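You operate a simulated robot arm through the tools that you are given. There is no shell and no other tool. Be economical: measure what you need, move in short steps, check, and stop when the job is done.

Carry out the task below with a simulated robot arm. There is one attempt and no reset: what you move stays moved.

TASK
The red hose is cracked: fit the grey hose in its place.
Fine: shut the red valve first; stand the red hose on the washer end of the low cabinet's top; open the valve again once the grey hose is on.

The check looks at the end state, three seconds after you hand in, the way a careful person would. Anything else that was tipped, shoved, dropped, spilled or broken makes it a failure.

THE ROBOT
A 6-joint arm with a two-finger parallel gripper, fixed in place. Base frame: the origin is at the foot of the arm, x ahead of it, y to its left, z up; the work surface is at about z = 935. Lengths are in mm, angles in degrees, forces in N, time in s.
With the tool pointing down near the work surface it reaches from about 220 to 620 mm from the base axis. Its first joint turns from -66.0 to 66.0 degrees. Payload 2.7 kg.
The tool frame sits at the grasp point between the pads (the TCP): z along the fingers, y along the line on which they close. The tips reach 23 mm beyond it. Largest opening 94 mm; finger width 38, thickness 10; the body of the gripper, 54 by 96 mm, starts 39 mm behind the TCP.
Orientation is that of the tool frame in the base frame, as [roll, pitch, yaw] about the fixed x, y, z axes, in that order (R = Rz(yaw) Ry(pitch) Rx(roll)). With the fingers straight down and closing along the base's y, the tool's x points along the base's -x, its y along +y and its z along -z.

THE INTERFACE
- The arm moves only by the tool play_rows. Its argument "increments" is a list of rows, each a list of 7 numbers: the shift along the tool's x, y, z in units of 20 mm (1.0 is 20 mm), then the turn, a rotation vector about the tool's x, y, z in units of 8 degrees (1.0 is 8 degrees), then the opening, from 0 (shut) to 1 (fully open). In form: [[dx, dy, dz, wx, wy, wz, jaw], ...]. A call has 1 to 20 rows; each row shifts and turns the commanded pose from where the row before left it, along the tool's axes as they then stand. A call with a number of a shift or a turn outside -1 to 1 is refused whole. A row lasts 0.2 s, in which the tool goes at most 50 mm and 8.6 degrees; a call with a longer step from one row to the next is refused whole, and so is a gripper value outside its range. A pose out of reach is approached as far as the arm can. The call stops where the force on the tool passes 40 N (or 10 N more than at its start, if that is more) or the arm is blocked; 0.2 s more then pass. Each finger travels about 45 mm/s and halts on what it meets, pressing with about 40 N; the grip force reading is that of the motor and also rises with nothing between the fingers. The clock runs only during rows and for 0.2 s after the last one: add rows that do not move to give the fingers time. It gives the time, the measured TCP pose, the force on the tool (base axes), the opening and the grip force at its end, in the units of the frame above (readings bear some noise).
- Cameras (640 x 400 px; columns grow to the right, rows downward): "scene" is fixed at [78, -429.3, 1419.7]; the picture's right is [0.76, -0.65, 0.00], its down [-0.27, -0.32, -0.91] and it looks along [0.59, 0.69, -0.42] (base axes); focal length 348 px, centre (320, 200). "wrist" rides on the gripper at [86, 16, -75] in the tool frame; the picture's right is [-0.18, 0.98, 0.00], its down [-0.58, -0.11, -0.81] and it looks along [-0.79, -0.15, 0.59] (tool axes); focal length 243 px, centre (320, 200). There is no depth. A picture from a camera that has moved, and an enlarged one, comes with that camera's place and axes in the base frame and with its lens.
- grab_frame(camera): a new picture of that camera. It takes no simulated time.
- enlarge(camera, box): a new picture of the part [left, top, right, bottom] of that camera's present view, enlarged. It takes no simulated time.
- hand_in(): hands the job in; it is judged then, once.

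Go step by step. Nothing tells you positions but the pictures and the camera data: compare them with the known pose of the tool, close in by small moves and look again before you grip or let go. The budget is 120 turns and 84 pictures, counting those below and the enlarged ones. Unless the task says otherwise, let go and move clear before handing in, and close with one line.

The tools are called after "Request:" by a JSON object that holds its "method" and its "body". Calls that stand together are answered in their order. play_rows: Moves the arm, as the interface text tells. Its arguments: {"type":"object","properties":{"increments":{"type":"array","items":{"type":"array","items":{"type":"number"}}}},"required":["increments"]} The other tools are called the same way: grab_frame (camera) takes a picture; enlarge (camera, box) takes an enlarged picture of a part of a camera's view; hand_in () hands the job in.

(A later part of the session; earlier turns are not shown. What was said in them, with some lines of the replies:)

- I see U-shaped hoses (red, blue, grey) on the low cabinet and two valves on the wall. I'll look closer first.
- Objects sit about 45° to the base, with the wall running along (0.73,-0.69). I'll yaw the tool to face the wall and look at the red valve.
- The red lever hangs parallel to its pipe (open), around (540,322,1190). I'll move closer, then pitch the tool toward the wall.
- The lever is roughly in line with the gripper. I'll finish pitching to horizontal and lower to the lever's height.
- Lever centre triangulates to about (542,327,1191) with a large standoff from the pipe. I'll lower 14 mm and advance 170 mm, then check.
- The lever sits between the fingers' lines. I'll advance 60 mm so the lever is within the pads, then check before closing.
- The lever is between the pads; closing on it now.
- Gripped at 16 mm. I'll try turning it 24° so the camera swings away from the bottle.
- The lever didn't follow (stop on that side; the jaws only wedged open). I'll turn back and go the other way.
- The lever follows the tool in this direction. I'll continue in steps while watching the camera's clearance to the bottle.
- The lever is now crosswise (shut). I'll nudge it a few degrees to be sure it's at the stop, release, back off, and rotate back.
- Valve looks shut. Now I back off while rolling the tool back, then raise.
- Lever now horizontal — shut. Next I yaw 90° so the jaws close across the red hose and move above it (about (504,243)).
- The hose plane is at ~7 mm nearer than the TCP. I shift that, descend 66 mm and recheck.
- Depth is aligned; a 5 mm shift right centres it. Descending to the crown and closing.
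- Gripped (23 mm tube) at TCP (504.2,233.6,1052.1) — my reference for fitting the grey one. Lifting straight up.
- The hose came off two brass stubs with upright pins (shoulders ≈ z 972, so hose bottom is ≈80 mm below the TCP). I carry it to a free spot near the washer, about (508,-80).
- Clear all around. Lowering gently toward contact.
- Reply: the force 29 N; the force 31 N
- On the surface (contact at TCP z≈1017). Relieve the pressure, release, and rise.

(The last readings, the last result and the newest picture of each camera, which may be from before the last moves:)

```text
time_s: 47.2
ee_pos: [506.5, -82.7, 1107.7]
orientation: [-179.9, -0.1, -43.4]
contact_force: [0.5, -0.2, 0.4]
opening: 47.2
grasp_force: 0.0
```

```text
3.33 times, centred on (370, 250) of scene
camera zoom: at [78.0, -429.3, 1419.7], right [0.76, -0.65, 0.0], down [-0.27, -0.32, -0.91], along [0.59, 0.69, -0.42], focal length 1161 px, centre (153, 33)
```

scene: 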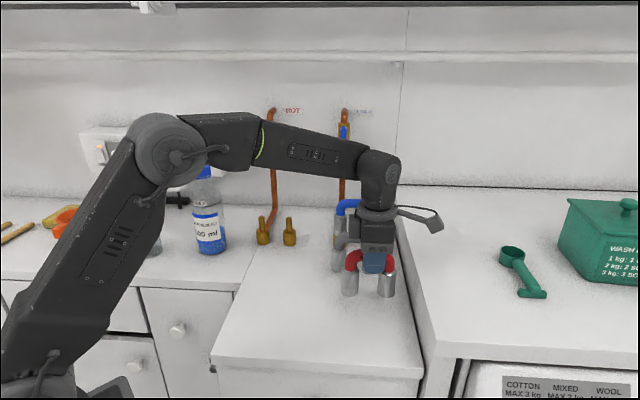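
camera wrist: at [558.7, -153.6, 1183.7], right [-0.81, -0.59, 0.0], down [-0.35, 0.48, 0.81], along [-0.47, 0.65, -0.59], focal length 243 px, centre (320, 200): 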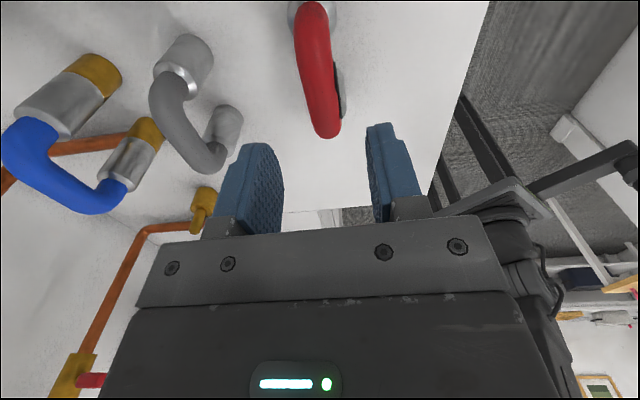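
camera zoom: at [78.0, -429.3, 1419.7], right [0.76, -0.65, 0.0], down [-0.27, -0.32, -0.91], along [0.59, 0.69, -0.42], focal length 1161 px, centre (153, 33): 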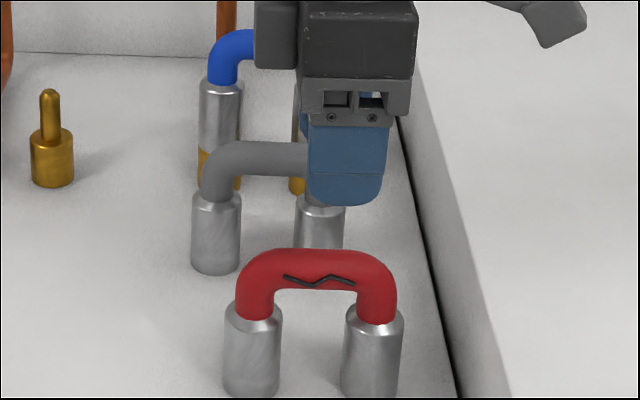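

Red hose stands stably at the washer end. Moving over the grey hose.

Request:
{"method": "play_rows", "body": {"increments": [[-0.16, -1, 0, 0, 0, 0, 0.5], [-0.16, -1, 0, 0, 0, 0, 0.5], [-0.16, -1, 0, 0, 0, 0, 0.5], [-0.16, -1, 0, 0, 0, 0, 0.5], [-0.16, -1, 0, 0, 0, 0, 0.5], [-0.18, -1.0, 0, 0, 0, 0, 0.5], [0, -0.15, 0, 0, 0, 0, 0.5], [0, 0, 0, 0, 0, 0, 0.5]]}}

Request:
{"method": "grab_frame", "body": {"camera": "wrist"}}

Request:
{"method": "enlarge", "body": {"camera": "scene", "box": [310, 190, 430, 310]}}

```text
time_s: 49.0
ee_pos: [577.8, 20.4, 1105.3]
orientation: [-179.8, 0.0, -43.4]
contact_force: [1.0, -0.4, 0.3]
opening: 47.1
grasp_force: 0.0
```

```text
41 pictures are left
camera wrist: at [629.2, -50.2, 1181.8], right [-0.81, -0.59, 0.0], down [-0.35, 0.48, 0.81], along [-0.47, 0.65, -0.59], focal length 243 px, centre (320, 200)
```

wrist: 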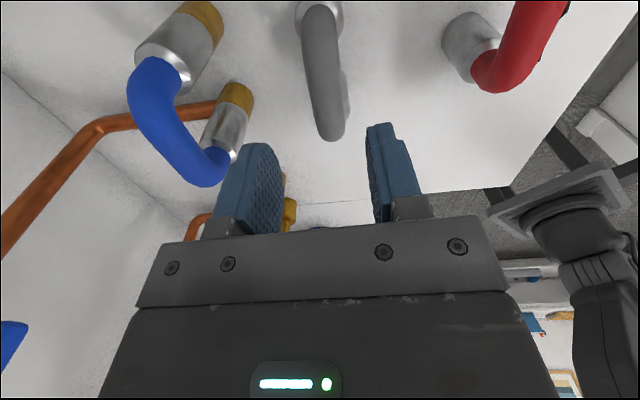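

```text
3.33 times, centred on (370, 250) of scene
camera zoom: at [78.0, -429.3, 1419.7], right [0.76, -0.65, 0.0], down [-0.27, -0.32, -0.91], along [0.59, 0.69, -0.42], focal length 1161 px, centre (153, 33)
```

zoom: 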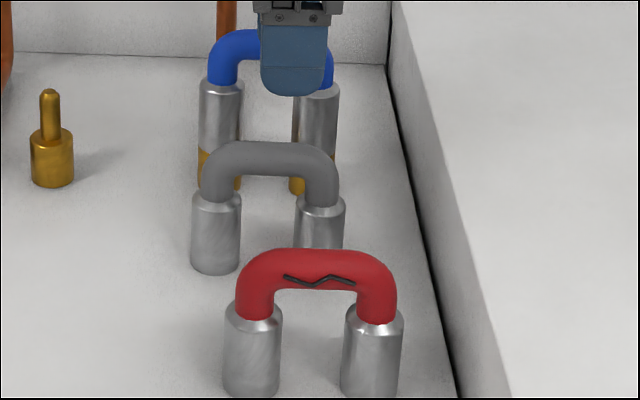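

Relative offsets match the red grasp, apart from ~3 mm. I correct it, descend to z≈1018 and grip.

Request:
{"method": "play_rows", "body": {"increments": [[0, 0.15, 0.4, 0, 0, 0, 0.5], [0, 0, 1, 0, 0, 0, 0.5], [0, 0, 1, 0, 0, 0, 0.5], [0, 0, 1, 0, 0, 0, 0.5], [0, 0, 0.95, 0, 0, 0, 0.5], [0, 0, 0, 0, 0, 0, 0.5]]}}

Request:
{"method": "grab_frame", "body": {"camera": "wrist"}}

Request:
{"method": "enlarge", "body": {"camera": "scene", "box": [310, 190, 430, 310]}}

```text
time_s: 50.4
ee_pos: [576.6, 18.9, 1018.7]
orientation: [-179.9, 0.1, -43.3]
contact_force: [-0.3, -0.1, -0.3]
opening: 47.0
grasp_force: 0.1
```

```text
39 pictures are left
camera wrist: at [627.2, -52.0, 1094.5], right [-0.81, -0.59, 0.0], down [-0.35, 0.48, 0.81], along [-0.47, 0.65, -0.59], focal length 243 px, centre (320, 200)
```

wrist: 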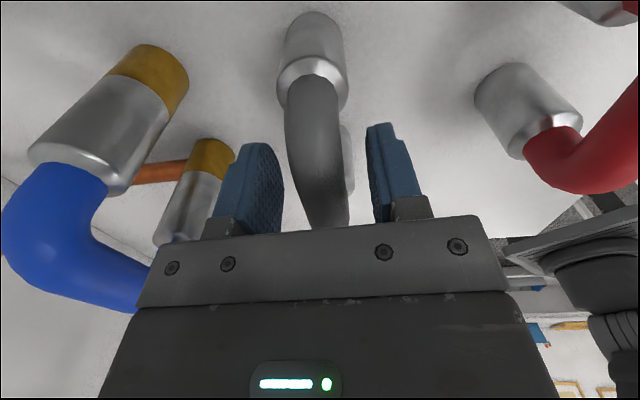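

```text
3.33 times, centred on (370, 250) of scene
camera zoom: at [78.0, -429.3, 1419.7], right [0.76, -0.65, 0.0], down [-0.27, -0.32, -0.91], along [0.59, 0.69, -0.42], focal length 1161 px, centre (153, 33)
```

zoom: 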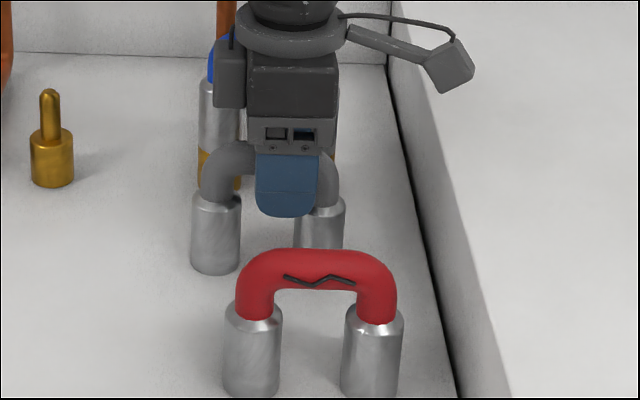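

The jaws are ~4 mm further right on the grey hose than they were on the red; I shift left and grip.

Request:
{"method": "play_rows", "body": {"increments": [[-0.2, 0, 0, 0, 0, 0, 0.5], [0, 0, 0, 0, 0, 0, 0.3], [0, 0, 0, 0, 0, 0, 0.1], [0, 0, 0, 0, 0, 0, 0.1], [0, 0, 0, 0, 0, 0, 0.1], [0, 0, 0, 0, 0, 0, 0.1]]}}

Request:
{"method": "enlarge", "body": {"camera": "scene", "box": [310, 190, 430, 310]}}

Request:
{"method": "grab_frame", "body": {"camera": "wrist"}}

```text
time_s: 51.8
ee_pos: [572.1, 23.0, 1017.8]
orientation: [-179.9, -0.1, -43.4]
contact_force: [0.0, 0.3, -0.2]
opening: 22.9
grasp_force: 39.7
```

```text
3.33 times, centred on (370, 250) of scene
camera zoom: at [77.9, -429.3, 1419.7], right [0.76, -0.65, 0.0], down [-0.27, -0.32, -0.91], along [0.59, 0.69, -0.42], focal length 1161 px, centre (153, 33)
```

zoom: 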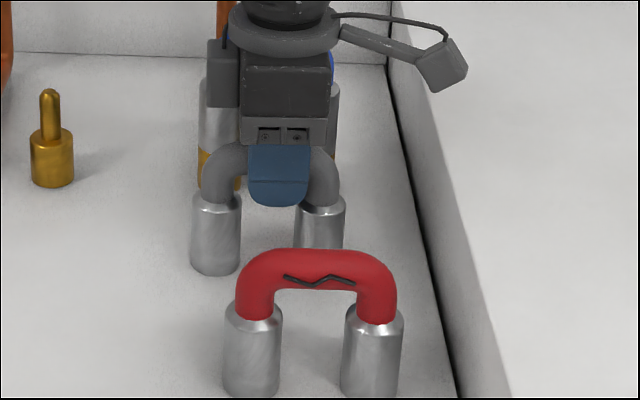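

```text
36 pictures are left
camera wrist: at [623.9, -49.2, 1094.8], right [-0.81, -0.59, 0.0], down [-0.35, 0.48, 0.81], along [-0.47, 0.65, -0.59], focal length 243 px, centre (320, 200)
```

wrist: 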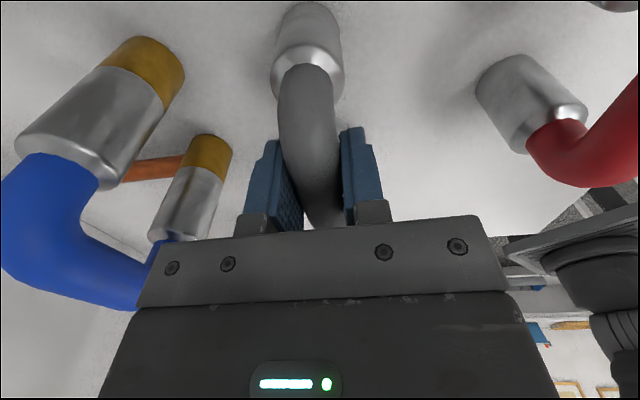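

Gripped evenly. By the wrist view the grey sits ~3 mm further along +x in the jaws than the red did. Lifting and carrying above the pins.

Request:
{"method": "play_rows", "body": {"increments": [[0, 0, -0.5, 0, 0, 0, 0.1], [0, 0, -1, 0, 0, 0, 0.1], [0, 0, -1, 0, 0, 0, 0.1], [0, 0, -1, 0, 0, 0, 0.1], [0, 0, -1, 0, 0, 0, 0.1], [0, 0, -1, 0, 0, 0, 0.1], [0, 0, -1, 0, 0, 0, 0.1], [0, 0, 0, 0, 0, 0, 0.1]]}}

Request:
{"method": "play_rows", "body": {"increments": [[-0.985, -0.535, 0, 0, 0, 0, 0.1], [-0.985, -0.535, 0, 0, 0, 0, 0.1], [-0.985, -0.535, 0, 0, 0, 0, 0.1], [-0.985, -0.535, 0, 0, 0, 0, 0.1], [-0.985, -0.535, 0, 0, 0, 0, 0.1], [-0.985, -0.535, 0, 0, 0, 0, 0.1], [-0.985, -0.535, 0, 0, 0, 0, 0.1], [-0.985, -0.535, 0, 0, 0, 0, 0.1], [-0.985, -0.535, 0, 0, 0, 0, 0.1], [-0.985, -0.535, 0, 0, 0, 0, 0.1], [0, 0, 0, 0, 0, 0, 0.1], [0, 0, 0, 0, 0, 0, 0.1]]}}

Request:
{"method": "enlarge", "body": {"camera": "scene", "box": [200, 140, 360, 260]}}

Request:
{"method": "grab_frame", "body": {"camera": "wrist"}}

```text
time_s: 53.6
ee_pos: [571.0, 23.0, 1149.9]
orientation: [-179.9, 0.0, -43.4]
contact_force: [-1.0, 0.6, -1.2]
opening: 22.8
grasp_force: 39.8
```

```text
time_s: 56.2
ee_pos: [500.8, 233.5, 1147.6]
orientation: [-179.9, 0.0, -43.4]
contact_force: [-0.1, -1.0, -1.8]
opening: 22.7
grasp_force: 39.8
```

```text
3.33 times, centred on (280, 200) of scene
camera zoom: at [78.0, -429.3, 1419.7], right [0.76, -0.65, 0.0], down [-0.27, -0.32, -0.91], along [0.59, 0.69, -0.42], focal length 1161 px, centre (453, 200)
```

zoom: 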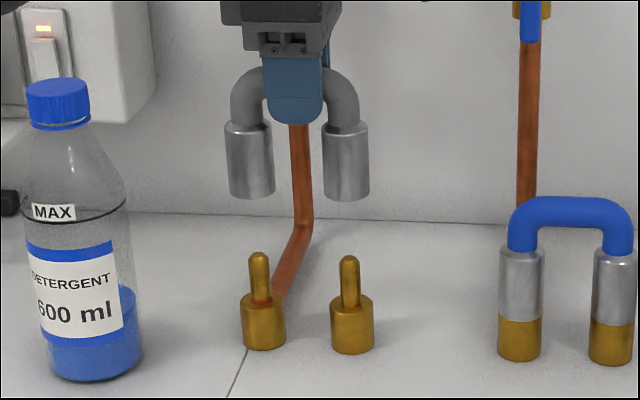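

```text
34 pictures are left
camera wrist: at [552.9, 162.5, 1224.7], right [-0.81, -0.59, 0.0], down [-0.35, 0.48, 0.81], along [-0.47, 0.65, -0.59], focal length 243 px, centre (320, 200)
```

wrist: 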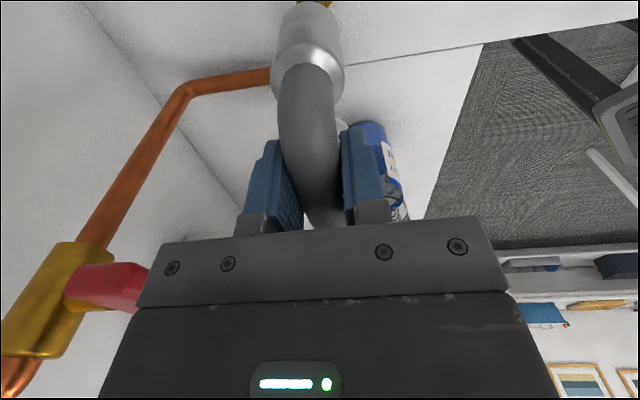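

Nearly over the pins; correcting ~3 mm in depth and lowering to just above the pin tips.

Request:
{"method": "play_rows", "body": {"increments": [[-0.05, -0.13, 0, 0, 0, 0, 0.1], [0, 0, 0.75, 0, 0, 0, 0.1], [0, 0, 0.75, 0, 0, 0, 0.1], [0, 0, 0.75, 0, 0, 0, 0.1], [0, 0, 0, 0, 0, 0, 0.1], [0, 0, 0, 0, 0, 0, 0.1]]}}

Request:
{"method": "enlarge", "body": {"camera": "scene", "box": [240, 170, 320, 250]}}

Request:
{"method": "enlarge", "body": {"camera": "wrist", "box": [240, 0, 400, 100]}}

```text
time_s: 57.6
ee_pos: [503.5, 236.6, 1104.9]
orientation: [-179.9, 0.0, -43.4]
contact_force: [0.1, 0.1, 0.0]
opening: 22.7
grasp_force: 40.1
```

```text
5.00 times, centred on (280, 210) of scene
camera zoom: at [78.0, -429.3, 1419.7], right [0.76, -0.65, 0.0], down [-0.27, -0.32, -0.91], along [0.59, 0.69, -0.42], focal length 1741 px, centre (520, 150)
```

zoom: 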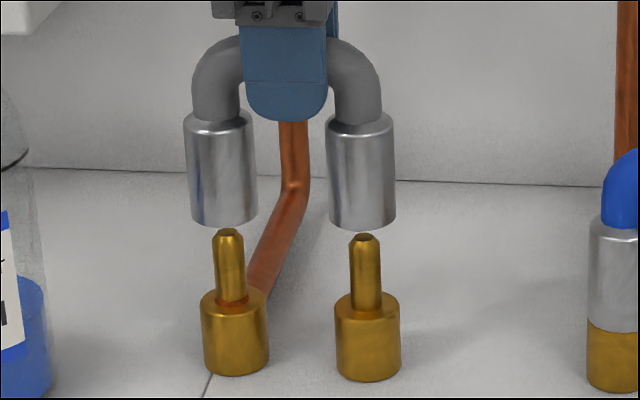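

```text
4.00 times, centred on (320, 50) of wrist
camera zoom: at [554.5, 165.8, 1180.2], right [-0.81, -0.59, 0.0], down [-0.35, 0.48, 0.81], along [-0.47, 0.65, -0.59], focal length 970 px, centre (320, 800)
```

zoom: 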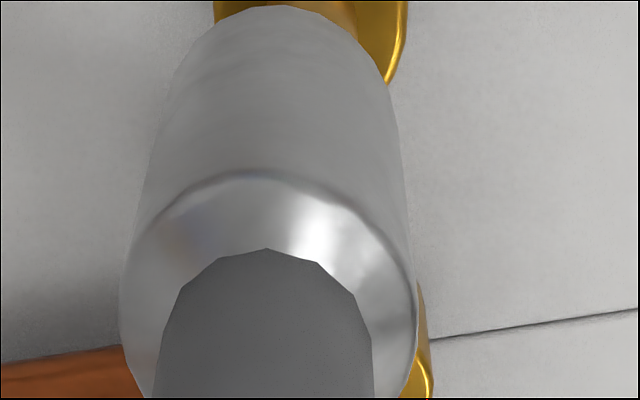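

Laterally it is within ~1 mm; depth/yaw is uncertain from this view. I'll back off 50 mm (and up 20) so the wrist camera sees both stubs beside the hose.

Request:
{"method": "play_rows", "body": {"increments": [[0, 0, -0.5, 0, 0, 0, 0.1], [0, 0, -0.5, 0, 0, 0, 0.1], [0, 0.85, 0, 0, 0, 0, 0.1], [0, 0.85, 0, 0, 0, 0, 0.1], [0, 0.85, 0, 0, 0, 0, 0.1], [0, 0, 0, 0, 0, 0, 0.1], [0, 0, 0, 0, 0, 0, 0.1]]}}

Request:
{"method": "enlarge", "body": {"camera": "wrist", "box": [160, 0, 400, 150]}}

```text
time_s: 59.2
ee_pos: [467.5, 200.2, 1124.1]
orientation: [-179.8, 0.0, -43.3]
contact_force: [-0.4, 0.3, -1.4]
opening: 22.3
grasp_force: 39.9
```

```text
2.67 times, centred on (280, 75) of wrist
camera zoom: at [519.1, 129.2, 1201.0], right [-0.81, -0.59, 0.0], down [-0.35, 0.48, 0.81], along [-0.47, 0.65, -0.59], focal length 647 px, centre (427, 533)
```

zoom: 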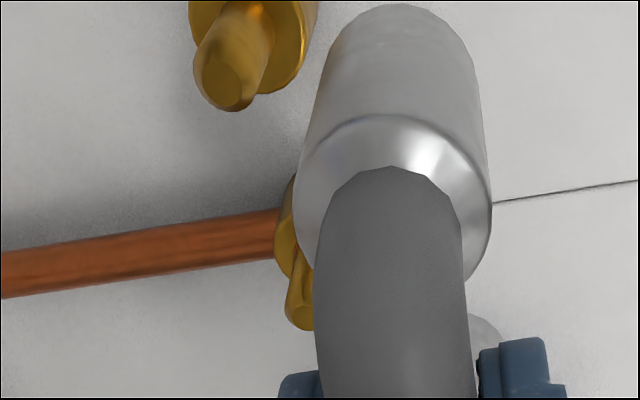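

The stubs line up at about −45.3° yaw (jaws at −43.3°) with centre near depth 514 mm. I'll go back above them with that correction and compare again.

Request:
{"method": "play_rows", "body": {"increments": [[0.06, -0.8, 0, 0, 0, 0, 0.1], [0.06, -0.8, 0, 0, 0, 0, 0.1], [0, -0.8, 0, 0, 0, 0, 0.1], [0, 0, 0.5, 0, 0, 0.24, 0.1], [0, 0, 0.5, 0, 0, 0, 0.1], [0, 0, 0, 0, 0, 0, 0.1], [0, 0, 0, 0, 0, 0, 0.1]]}}

Request:
{"method": "enlarge", "body": {"camera": "scene", "box": [240, 170, 320, 250]}}

Request:
{"method": "enlarge", "body": {"camera": "wrist", "box": [240, 0, 400, 100]}}

```text
time_s: 60.8
ee_pos: [503.0, 234.4, 1106.0]
orientation: [-179.9, 0.1, -45.3]
contact_force: [0.7, 0.1, -1.1]
opening: 22.5
grasp_force: 39.7
```

```text
5.00 times, centred on (280, 210) of scene
camera zoom: at [78.0, -429.3, 1419.7], right [0.76, -0.65, 0.0], down [-0.27, -0.32, -0.91], along [0.59, 0.69, -0.42], focal length 1741 px, centre (520, 150)
```

zoom: 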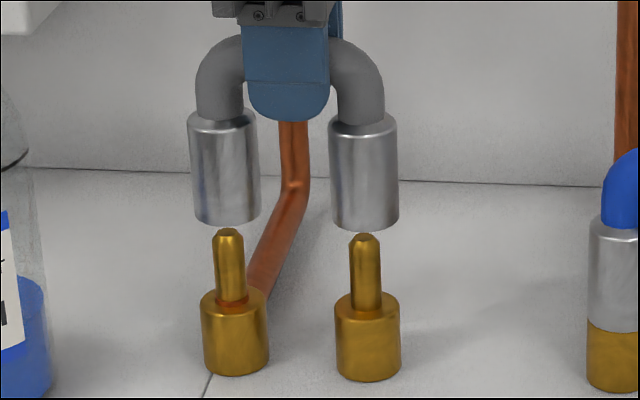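

```text
4.00 times, centred on (320, 50) of wrist
camera zoom: at [552.3, 161.5, 1181.0], right [-0.83, -0.56, 0.0], down [-0.33, 0.49, 0.81], along [-0.45, 0.67, -0.59], focal length 970 px, centre (320, 800)
```

zoom: 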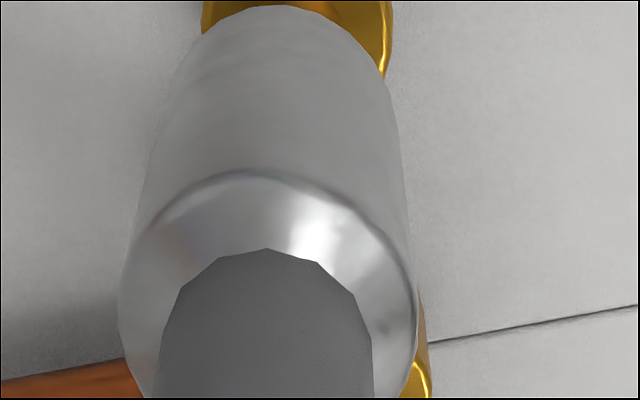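

Very close now: ~1 mm nearer and ~1° more yaw. Applying and lowering slowly.

Request:
{"method": "play_rows", "body": {"increments": [[0, 0.05, 0, 0, 0, 0.12, 0.1], [0, 0, 0.25, 0, 0, 0, 0.1], [0, 0, 0.25, 0, 0, 0, 0.1], [0, 0, 0.25, 0, 0, 0, 0.1], [0, 0, 0.25, 0, 0, 0, 0.1], [0, 0, 0.1, 0, 0, 0, 0.1], [0, 0, 0, 0, 0, 0, 0.1]]}}

Request:
{"method": "enlarge", "body": {"camera": "scene", "box": [240, 170, 320, 250]}}

```text
time_s: 62.4
ee_pos: [502.7, 233.0, 1082.0]
orientation: [-180.0, 0.0, -46.4]
contact_force: [0.2, 0.5, -1.4]
opening: 22.6
grasp_force: 40.3
```

```text
5.00 times, centred on (280, 210) of scene
camera zoom: at [78.0, -429.3, 1419.7], right [0.76, -0.65, 0.0], down [-0.27, -0.32, -0.91], along [0.59, 0.69, -0.42], focal length 1741 px, centre (520, 150)
```

zoom: 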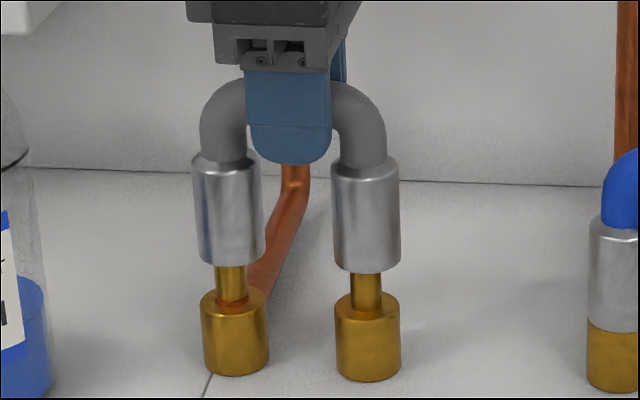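

The pins are entering the cuffs with no force. Continuing down in small steps.

Request:
{"method": "play_rows", "body": {"increments": [[0, 0, 0.25, 0, 0, 0, 0.1], [0, 0, 0.25, 0, 0, 0, 0.1], [0, 0, 0.25, 0, 0, 0, 0.1], [0, 0, 0.25, 0, 0, 0, 0.1], [0, 0, 0.2, 0, 0, 0, 0.1], [0, 0, 0, 0, 0, 0, 0.1]]}}

Request:
{"method": "enlarge", "body": {"camera": "scene", "box": [240, 170, 320, 250]}}

```text
time_s: 63.8
ee_pos: [502.0, 233.3, 1057.7]
orientation: [-179.9, 0.0, -46.2]
contact_force: [-0.2, -0.3, -1.3]
opening: 22.3
grasp_force: 40.3
```

```text
5.00 times, centred on (280, 210) of scene
camera zoom: at [78.0, -429.3, 1419.7], right [0.76, -0.65, 0.0], down [-0.27, -0.32, -0.91], along [0.59, 0.69, -0.42], focal length 1741 px, centre (520, 150)
```

zoom: 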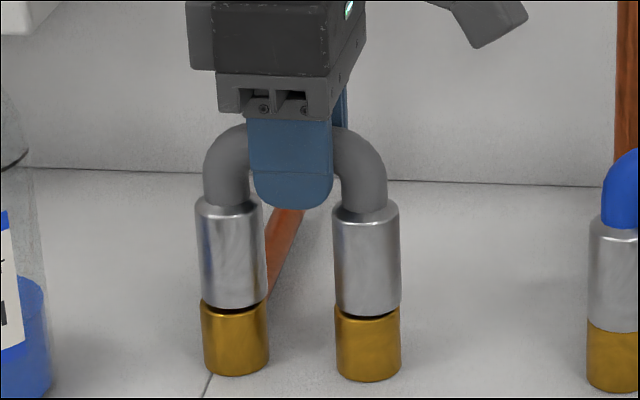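

Almost seated, ~4 mm to go.

Request:
{"method": "play_rows", "body": {"increments": [[0, 0, 0.15, 0, 0, 0, 0.1], [0, 0, 0.1, 0, 0, 0, 0.1], [0, 0, 0, 0, 0, 0, 0.1]]}}

Request:
{"method": "play_rows", "body": {"increments": [[0, 0, 0.1, 0, 0, 0, 0.1], [0, 0, 0, 0, 0, 0, 0.1]]}}

Request:
{"method": "play_rows", "body": {"increments": [[0, 0, 0.08, 0, 0, 0, 0.1], [0, 0, 0, 0, 0, 0, 0.1]]}}

Request:
{"method": "enlarge", "body": {"camera": "scene", "box": [240, 170, 320, 250]}}

```text
time_s: 64.6
ee_pos: [502.0, 233.5, 1053.2]
orientation: [-179.8, 0.0, -46.3]
contact_force: [-1.9, 0.6, 0.6]
opening: 22.7
grasp_force: 40.1
```

```text
time_s: 65.2
ee_pos: [503.6, 233.5, 1053.7]
orientation: [-179.8, 0.0, -46.2]
contact_force: [-8.2, -1.5, 16.1]
opening: 22.6
grasp_force: 39.4
```

```text
time_s: 65.8
ee_pos: [503.4, 233.4, 1054.0]
orientation: [-179.5, -0.2, -46.2]
contact_force: [-10.8, -2.3, 29.7]
opening: 22.8
grasp_force: 40.1
```

```text
5.00 times, centred on (280, 210) of scene
camera zoom: at [77.2, -429.6, 1419.6], right [0.76, -0.65, 0.0], down [-0.27, -0.32, -0.91], along [0.59, 0.69, -0.42], focal length 1741 px, centre (520, 150)
```

zoom: 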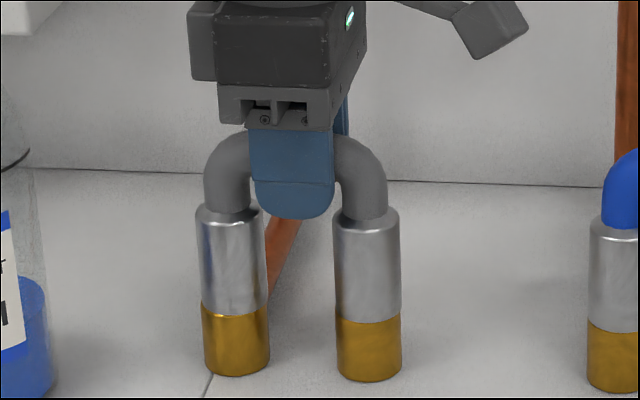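

The grey hose is fully seated. Relieve, release and rise.

Request:
{"method": "play_rows", "body": {"increments": [[0, 0, -0.12, 0, 0, 0, 0.1], [0, 0, 0, 0, 0, 0, 0.25], [0, 0, 0, 0, 0, 0, 0.4], [0, 0, 0, 0, 0, 0, 0.5], [0, 0, 0, 0, 0, 0, 0.5], [0, 0, -0.5, 0, 0, 0, 0.5], [0, 0, -1, 0, 0, 0, 0.5], [0, 0, -1, 0, 0, 0, 0.5], [0, 0, -1, 0, 0, 0, 0.5], [0, 0, -1, 0, 0, 0, 0.5], [0, 0, -1, 0, 0, 0, 0.5], [0, 0, 0, 0, 0, 0, 0.5]]}}

Request:
{"method": "enlarge", "body": {"camera": "scene", "box": [220, 120, 420, 320]}}

```text
time_s: 68.4
ee_pos: [502.3, 233.1, 1161.8]
orientation: [180.0, -0.1, -46.2]
contact_force: [0.1, -0.6, 0.0]
opening: 46.9
grasp_force: 0.0
```

```text
2.00 times, centred on (320, 220) of scene
camera zoom: at [78.0, -429.3, 1419.7], right [0.76, -0.65, 0.0], down [-0.27, -0.32, -0.91], along [0.59, 0.69, -0.42], focal length 696 px, centre (320, 160)
```

zoom: 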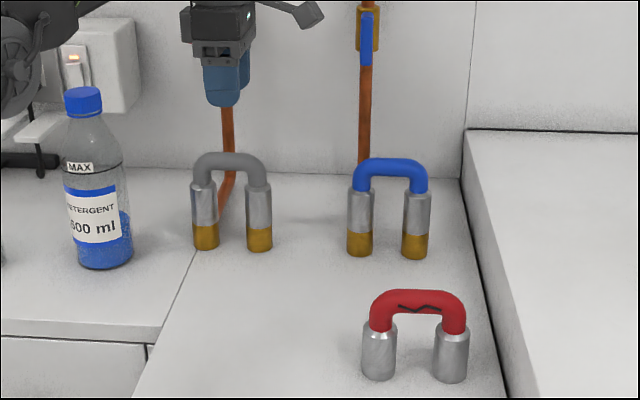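

Grey hose on, red standing near the washer. Now back to the valve: retreat, yaw, pitch.

Request:
{"method": "play_rows", "body": {"increments": [[0, 0.8, -0.7, 0, 0, 0, 0.5], [0, 0.9, -0.7, 0, 0, 0, 0.5], [0, 0.9, -0.7, 0, 0, 0, 0.5], [0, 0.9, -0.7, 0, 0, 0, 0.5], [0, 0.9, -0.7, 0, 0, 0, 0.5], [0, 0.9, -0.7, 0, 0, 0, 0.5], [0, 0.8, -0.7, 0, 0, 0, 0.5], [0, 0, 0, 0, 0, 0.91, 0.6], [0, 0, 0, 0, 0, 0.91, 0.6], [0, 0, 0, 0, 0, 0.91, 0.6], [0, 0, 0, 0, 0, 0.91, 0.6], [0, 0, 0, 0, 0, 0.91, 0.6], [0, 0, 0, 0, 0, 0.91, 0.6], [0, 0, 0, 0, 0, 0.91, 0.6], [0, 0, 0, 0, 0, 0.91, 0.6], [0, 0, 0, 0, 0, 0.91, 0.6], [0, 0, 0, 0, 0, 0.91, 0.6], [0, 0, 0, 0, 0, 0.91, 0.6], [0, 0, 0, 0, 0, 0.91, 0.6], [0, 0, 0, 0, 0, 0, 0.6]]}}

Request:
{"method": "play_rows", "body": {"increments": [[0, 0, 0, 0, -0.9375, 0, 0.6], [0, 0, 0, 0, -0.9375, 0, 0.6], [0, 0, 0, 0, -0.9375, 0, 0.6], [0, 0, 0, 0, -0.9375, 0, 0.6], [0, 0, 0, 0, -0.9375, 0, 0.6], [0, 0, 0, 0, -0.9375, 0, 0.6], [0, 0, 0, 0, -0.9375, 0, 0.6], [0, 0, 0, 0, -0.9375, 0, 0.6], [0, 0, 0, 0, -0.9375, 0, 0.6], [0, 0, 0, 0, -0.9375, 0, 0.6], [0, 0, 0, 0, -0.9375, 0, 0.6], [0, 0, 0, 0, -0.9375, 0, 0.6], [0, 0, 0, 0, 0, 0, 0.6]]}}

Request:
{"method": "grab_frame", "body": {"camera": "scene"}}

```text
time_s: 72.6
ee_pos: [413.8, 149.1, 1260.7]
orientation: [180.0, 0.1, -133.7]
contact_force: [-0.4, -0.1, -0.2]
opening: 56.4
grasp_force: 0.1
```

```text
time_s: 75.4
ee_pos: [414.6, 146.8, 1258.9]
orientation: [-3.6, 89.8, 42.7]
contact_force: [-1.4, 0.5, -0.4]
opening: 56.5
grasp_force: 0.0
```

```text
24 pictures are left
```

scene: 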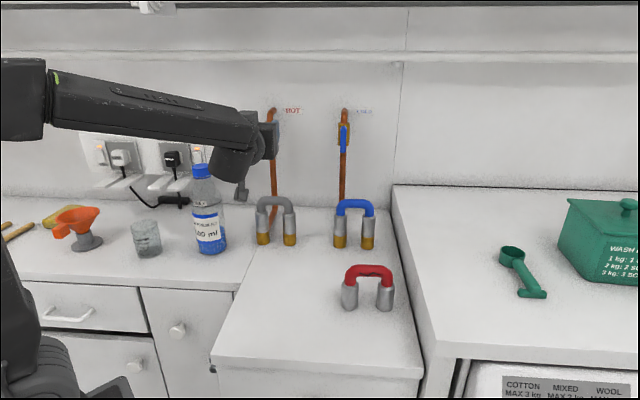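

Request:
{"method": "play_rows", "body": {"increments": [[0, 0, 0, 0, 0, 0.9375, 0.6], [0, 0, 0, 0, 0, 0.9375, 0.6], [0, 0, 0, 0, 0, 0.9375, 0.6], [0, 0, 0, 0, 0, 0.9375, 0.6], [0, 0, 0, 0, 0, 0.9375, 0.6], [0, 0, 0, 0, 0, 0.9375, 0.6], [0, 0, 0, 0, 0, 0.9375, 0.6], [0, 0, 0, 0, 0, 0.9375, 0.6], [0, 0, 0, 0, 0, 0.9375, 0.6], [0, 0, 0, 0, 0, 0.9375, 0.6], [0, 0, 0, 0, 0, 0.9375, 0.6], [0, 0, 0, 0, 0, 0.9375, 0.6], [0, 0, 0, 0, 0, 0, 0.6]]}}

Request:
{"method": "play_rows", "body": {"increments": [[0, 0, 1, 0, 0, 0, 0.6], [0, 0, 1, 0, 0, 0, 0.6], [0, 0, 1, 0, 0, 0, 0.6], [0, 0, 1, 0, 0, 0, 0.6], [0, -0.4, 1, 0, 0, 0, 0.6], [0, -0.6, 1, 0, 0, 0, 0.6], [0, -0.6, 1, 0, 0, 0, 0.6], [0, -0.6, 1, 0, 0, 0, 0.6], [0, -0.5, 0.4, 0, 0, 0, 0.6], [0, 0, 0, 0, 0, 0, 0.6]]}}

Request:
{"method": "grab_frame", "body": {"camera": "wrist"}}

```text
time_s: 78.2
ee_pos: [412.4, 148.3, 1258.7]
orientation: [89.9, -0.1, 136.4]
contact_force: [0.4, 0.8, -0.2]
opening: 56.3
grasp_force: 0.0
```

```text
time_s: 80.4
ee_pos: [531.2, 271.5, 1205.8]
orientation: [89.9, 0.1, 136.4]
contact_force: [-0.2, -0.5, 0.0]
opening: 56.5
grasp_force: 0.0
```

```text
23 pictures are left
camera wrist: at [416.4, 277.1, 1224.3], right [0.13, -0.13, 0.98], down [-0.14, -0.98, -0.11], along [0.98, -0.12, -0.15], focal length 243 px, centre (320, 200)
```

wrist: 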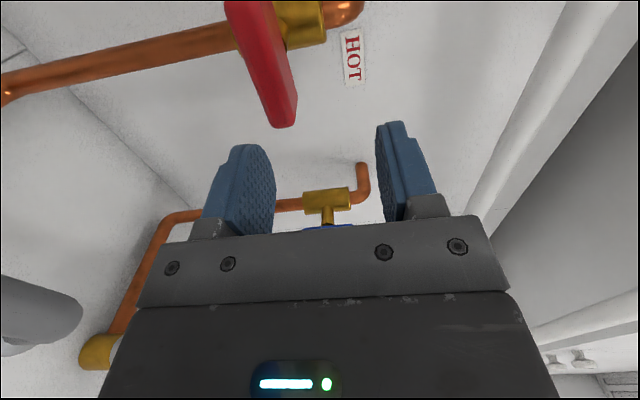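

Same view as after release. Shift left 32 mm, down 20, then forward 41 onto the lever, and close.

Request:
{"method": "play_rows", "body": {"increments": [[0.8, -0.5, 0, 0, 0, 0, 0.6], [0.8, -0.5, 0, 0, 0, 0, 0.6], [0, 0, 1, 0, 0, 0, 0.6], [0, 0, 1.0, 0, 0, 0, 0.6], [0, 0, 0, 0, 0, 0, 0.6]]}}

Request:
{"method": "grab_frame", "body": {"camera": "wrist"}}

```text
time_s: 81.6
ee_pos: [534.6, 320.9, 1185.6]
orientation: [89.9, 0.0, 136.3]
contact_force: [-1.0, 0.4, -0.7]
opening: 56.3
grasp_force: 0.2
```

```text
22 pictures are left
camera wrist: at [421.3, 327.3, 1203.8], right [0.13, -0.13, 0.98], down [-0.14, -0.98, -0.11], along [0.98, -0.12, -0.15], focal length 243 px, centre (320, 200)
```

wrist: 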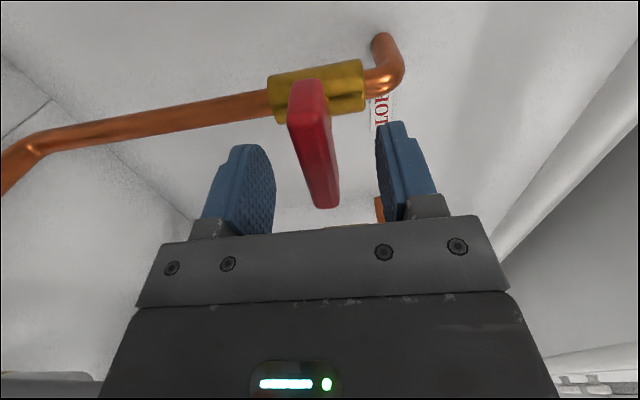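

Lever is centred between the pads. Closing, then turning back 90° in stages.

Request:
{"method": "play_rows", "body": {"increments": [[0, 0, 0.1, 0, 0, 0, 0.4], [0, 0, 0, 0, 0, 0, 0.2], [0, 0, 0, 0, 0, 0, 0.1], [0, 0, 0, 0, 0, 0, 0.1], [0, 0, 0, 0, 0, 0, 0.1], [0, 0, 0, 0, 0, -0.75, 0.1], [0, 0, 0, 0, 0, -0.75, 0.1], [0, 0, 0, 0, 0, -0.75, 0.1], [0, 0, 0, 0, 0, -0.75, 0.1], [0, 0, 0, 0, 0, -0.75, 0.1], [0, 0, 0, 0, 0, -0.75, 0.1], [0, 0, 0, 0, 0, 0, 0.1]]}}

Request:
{"method": "grab_frame", "body": {"camera": "wrist"}}

```text
time_s: 84.2
ee_pos: [535.5, 323.5, 1186.5]
orientation: [90.1, 36.0, 136.2]
contact_force: [0.6, -2.3, -6.1]
opening: 15.9
grasp_force: 44.6
```

```text
21 pictures are left
camera wrist: at [427.5, 323.9, 1149.4], right [-0.31, 0.3, 0.9], down [-0.17, -0.95, 0.25], along [0.93, -0.07, 0.35], focal length 243 px, centre (320, 200)
```

wrist: 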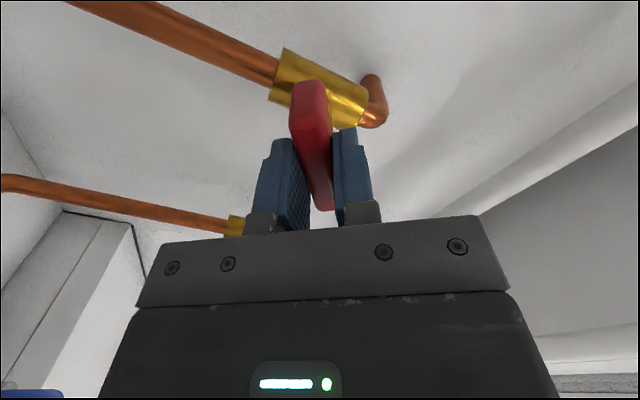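

Request:
{"method": "play_rows", "body": {"increments": [[0, 0, 0, 0, 0, -0.75, 0.1], [0, 0, 0, 0, 0, -0.75, 0.1], [0, 0, 0, 0, 0, -0.75, 0.1], [0, 0, 0, 0, 0, -0.75, 0.1], [0, 0, 0, 0, 0, -0.75, 0.1], [0, 0, 0, 0, 0, -0.75, 0.1], [0, 0, 0, 0, 0, -0.75, 0.1], [0, 0, 0, 0, 0, -0.75, 0.1], [0, 0, 0, 0, 0, -0.75, 0.1], [0, 0, 0, 0, 0, -0.35, 0.1], [0, 0, 0, 0, 0, 0, 0.1]]}}

Request:
{"method": "grab_frame", "body": {"camera": "wrist"}}

```text
time_s: 86.6
ee_pos: [534.9, 322.5, 1186.8]
orientation: [-87.2, 87.4, -40.7]
contact_force: [0.2, -1.0, -8.6]
opening: 16.6
grasp_force: 45.4
```

```text
20 pictures are left
camera wrist: at [475.7, 278.2, 1100.4], right [-0.72, 0.68, 0.14], down [-0.5, -0.64, 0.58], along [0.49, 0.35, 0.8], focal length 243 px, centre (320, 200)
```

wrist: 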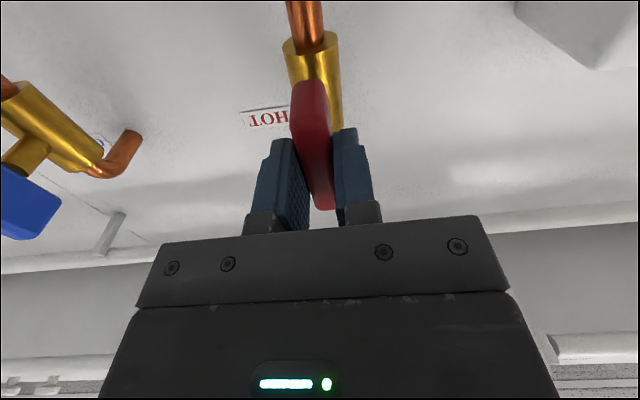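

Lever back parallel to the pipe. Release and retract straight back, then up.

Request:
{"method": "play_rows", "body": {"increments": [[0, 0, 0, 0, 0, 0.3, 0.1], [0, 0, 0, 0, 0, 0, 0.3], [0, 0, 0, 0, 0, 0, 0.5], [0, 0, 0, 0, 0, 0, 0.6], [0, 0, 0, 0, 0, 0, 0.6], [0, 0, -1, 0, 0, 0, 0.6], [0, 0, -1, 0, 0, 0, 0.6], [0, 0, -1, 0, 0, 0, 0.6], [0, 0, -1, 0, 0, 0, 0.6], [0, 0, -1, 0, 0, 0, 0.6], [0, 0, -1, 0, 0, 0, 0.6], [0, 0, -1, 0, 0, 0, 0.6], [-1, 0, -1, 0, 0, 0, 0.6], [-1, 0, 0, 0, 0, 0, 0.6], [-1, 0, 0, 0, 0, 0, 0.6], [-1, 0, 0, 0, 0, 0, 0.6], [0, 0, 0, 0, 0, 0, 0.6]]}}

Request:
{"method": "play_rows", "body": {"increments": [[0, 0, 0, 0, 0.9375, 0, 0.5], [0, 0, 0, 0, 0.9375, 0, 0.5], [0, 0, 0, 0, 0.9375, 0, 0.5], [0, 0, 0, 0, 0.9375, 0, 0.5], [0, 0, 0, 0, 0.9375, 0, 0.5], [0, 0, 0, 0, 0.9375, 0, 0.5], [0, 0, 0, 0, 0.9375, 0, 0.5], [0, 0, 0, 0, 0.9375, 0, 0.5], [0, 0, 0, 0, 0.9375, 0, 0.5], [0, 0, 0, 0, 0.9375, 0, 0.5], [0, 0, 0, 0, 0.9375, 0, 0.5], [0, 0, 0, 0, 0.9375, 0, 0.5], [0, 0, 0, 0, 0, 0, 0.5]]}}

Request:
{"method": "grab_frame", "body": {"camera": "scene"}}

Request:
{"method": "enlarge", "body": {"camera": "scene", "box": [220, 90, 380, 190]}}

Request:
{"method": "enlarge", "body": {"camera": "scene", "box": [240, 170, 320, 250]}}

```text
time_s: 90.2
ee_pos: [423.2, 208.5, 1267.7]
orientation: [-73.5, 89.6, -27.3]
contact_force: [-0.1, -0.3, 0.5]
opening: 56.4
grasp_force: 0.0
```

```text
time_s: 93.0
ee_pos: [424.9, 206.7, 1265.6]
orientation: [-179.6, 0.0, -133.6]
contact_force: [0.4, 0.3, 0.3]
opening: 47.0
grasp_force: 0.0
```

```text
19 pictures are left
```

scene: 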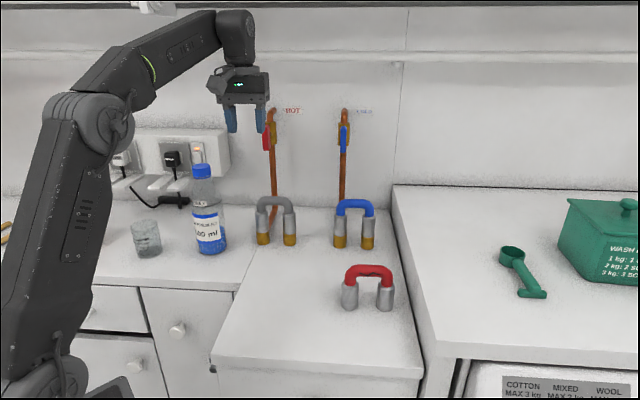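

```text
4.00 times, centred on (300, 140) of scene
camera zoom: at [78.0, -429.3, 1419.7], right [0.76, -0.65, 0.0], down [-0.27, -0.32, -0.91], along [0.59, 0.69, -0.42], focal length 1393 px, centre (400, 440)
```

zoom: 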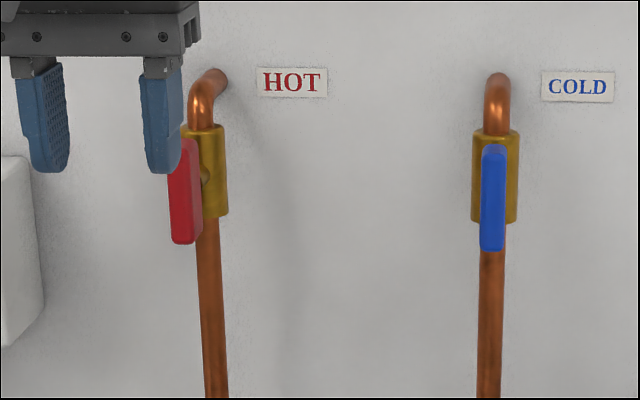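

```text
5.00 times, centred on (280, 210) of scene
camera zoom: at [78.0, -429.3, 1419.7], right [0.76, -0.65, 0.0], down [-0.27, -0.32, -0.91], along [0.59, 0.69, -0.42], focal length 1741 px, centre (520, 150)
```

zoom: 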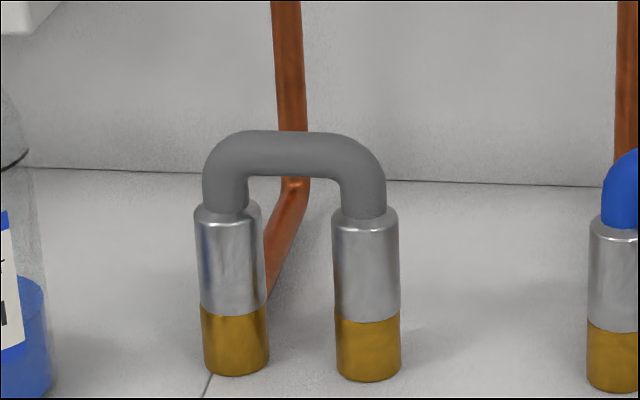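

The red valve is open again, with its lever exactly as it started. The grey hose is fully seated, the red hose stands at the washer end, and the arm is clear, so I'm handing in.

Request:
{"method": "hand_in", "body": {}}

```text
The job is handed in.
```

I shut the red valve, stood the cracked red hose on the washer end of the low cabinet, fitted the grey hose on the brass stubs in its place, and opened the valve again.
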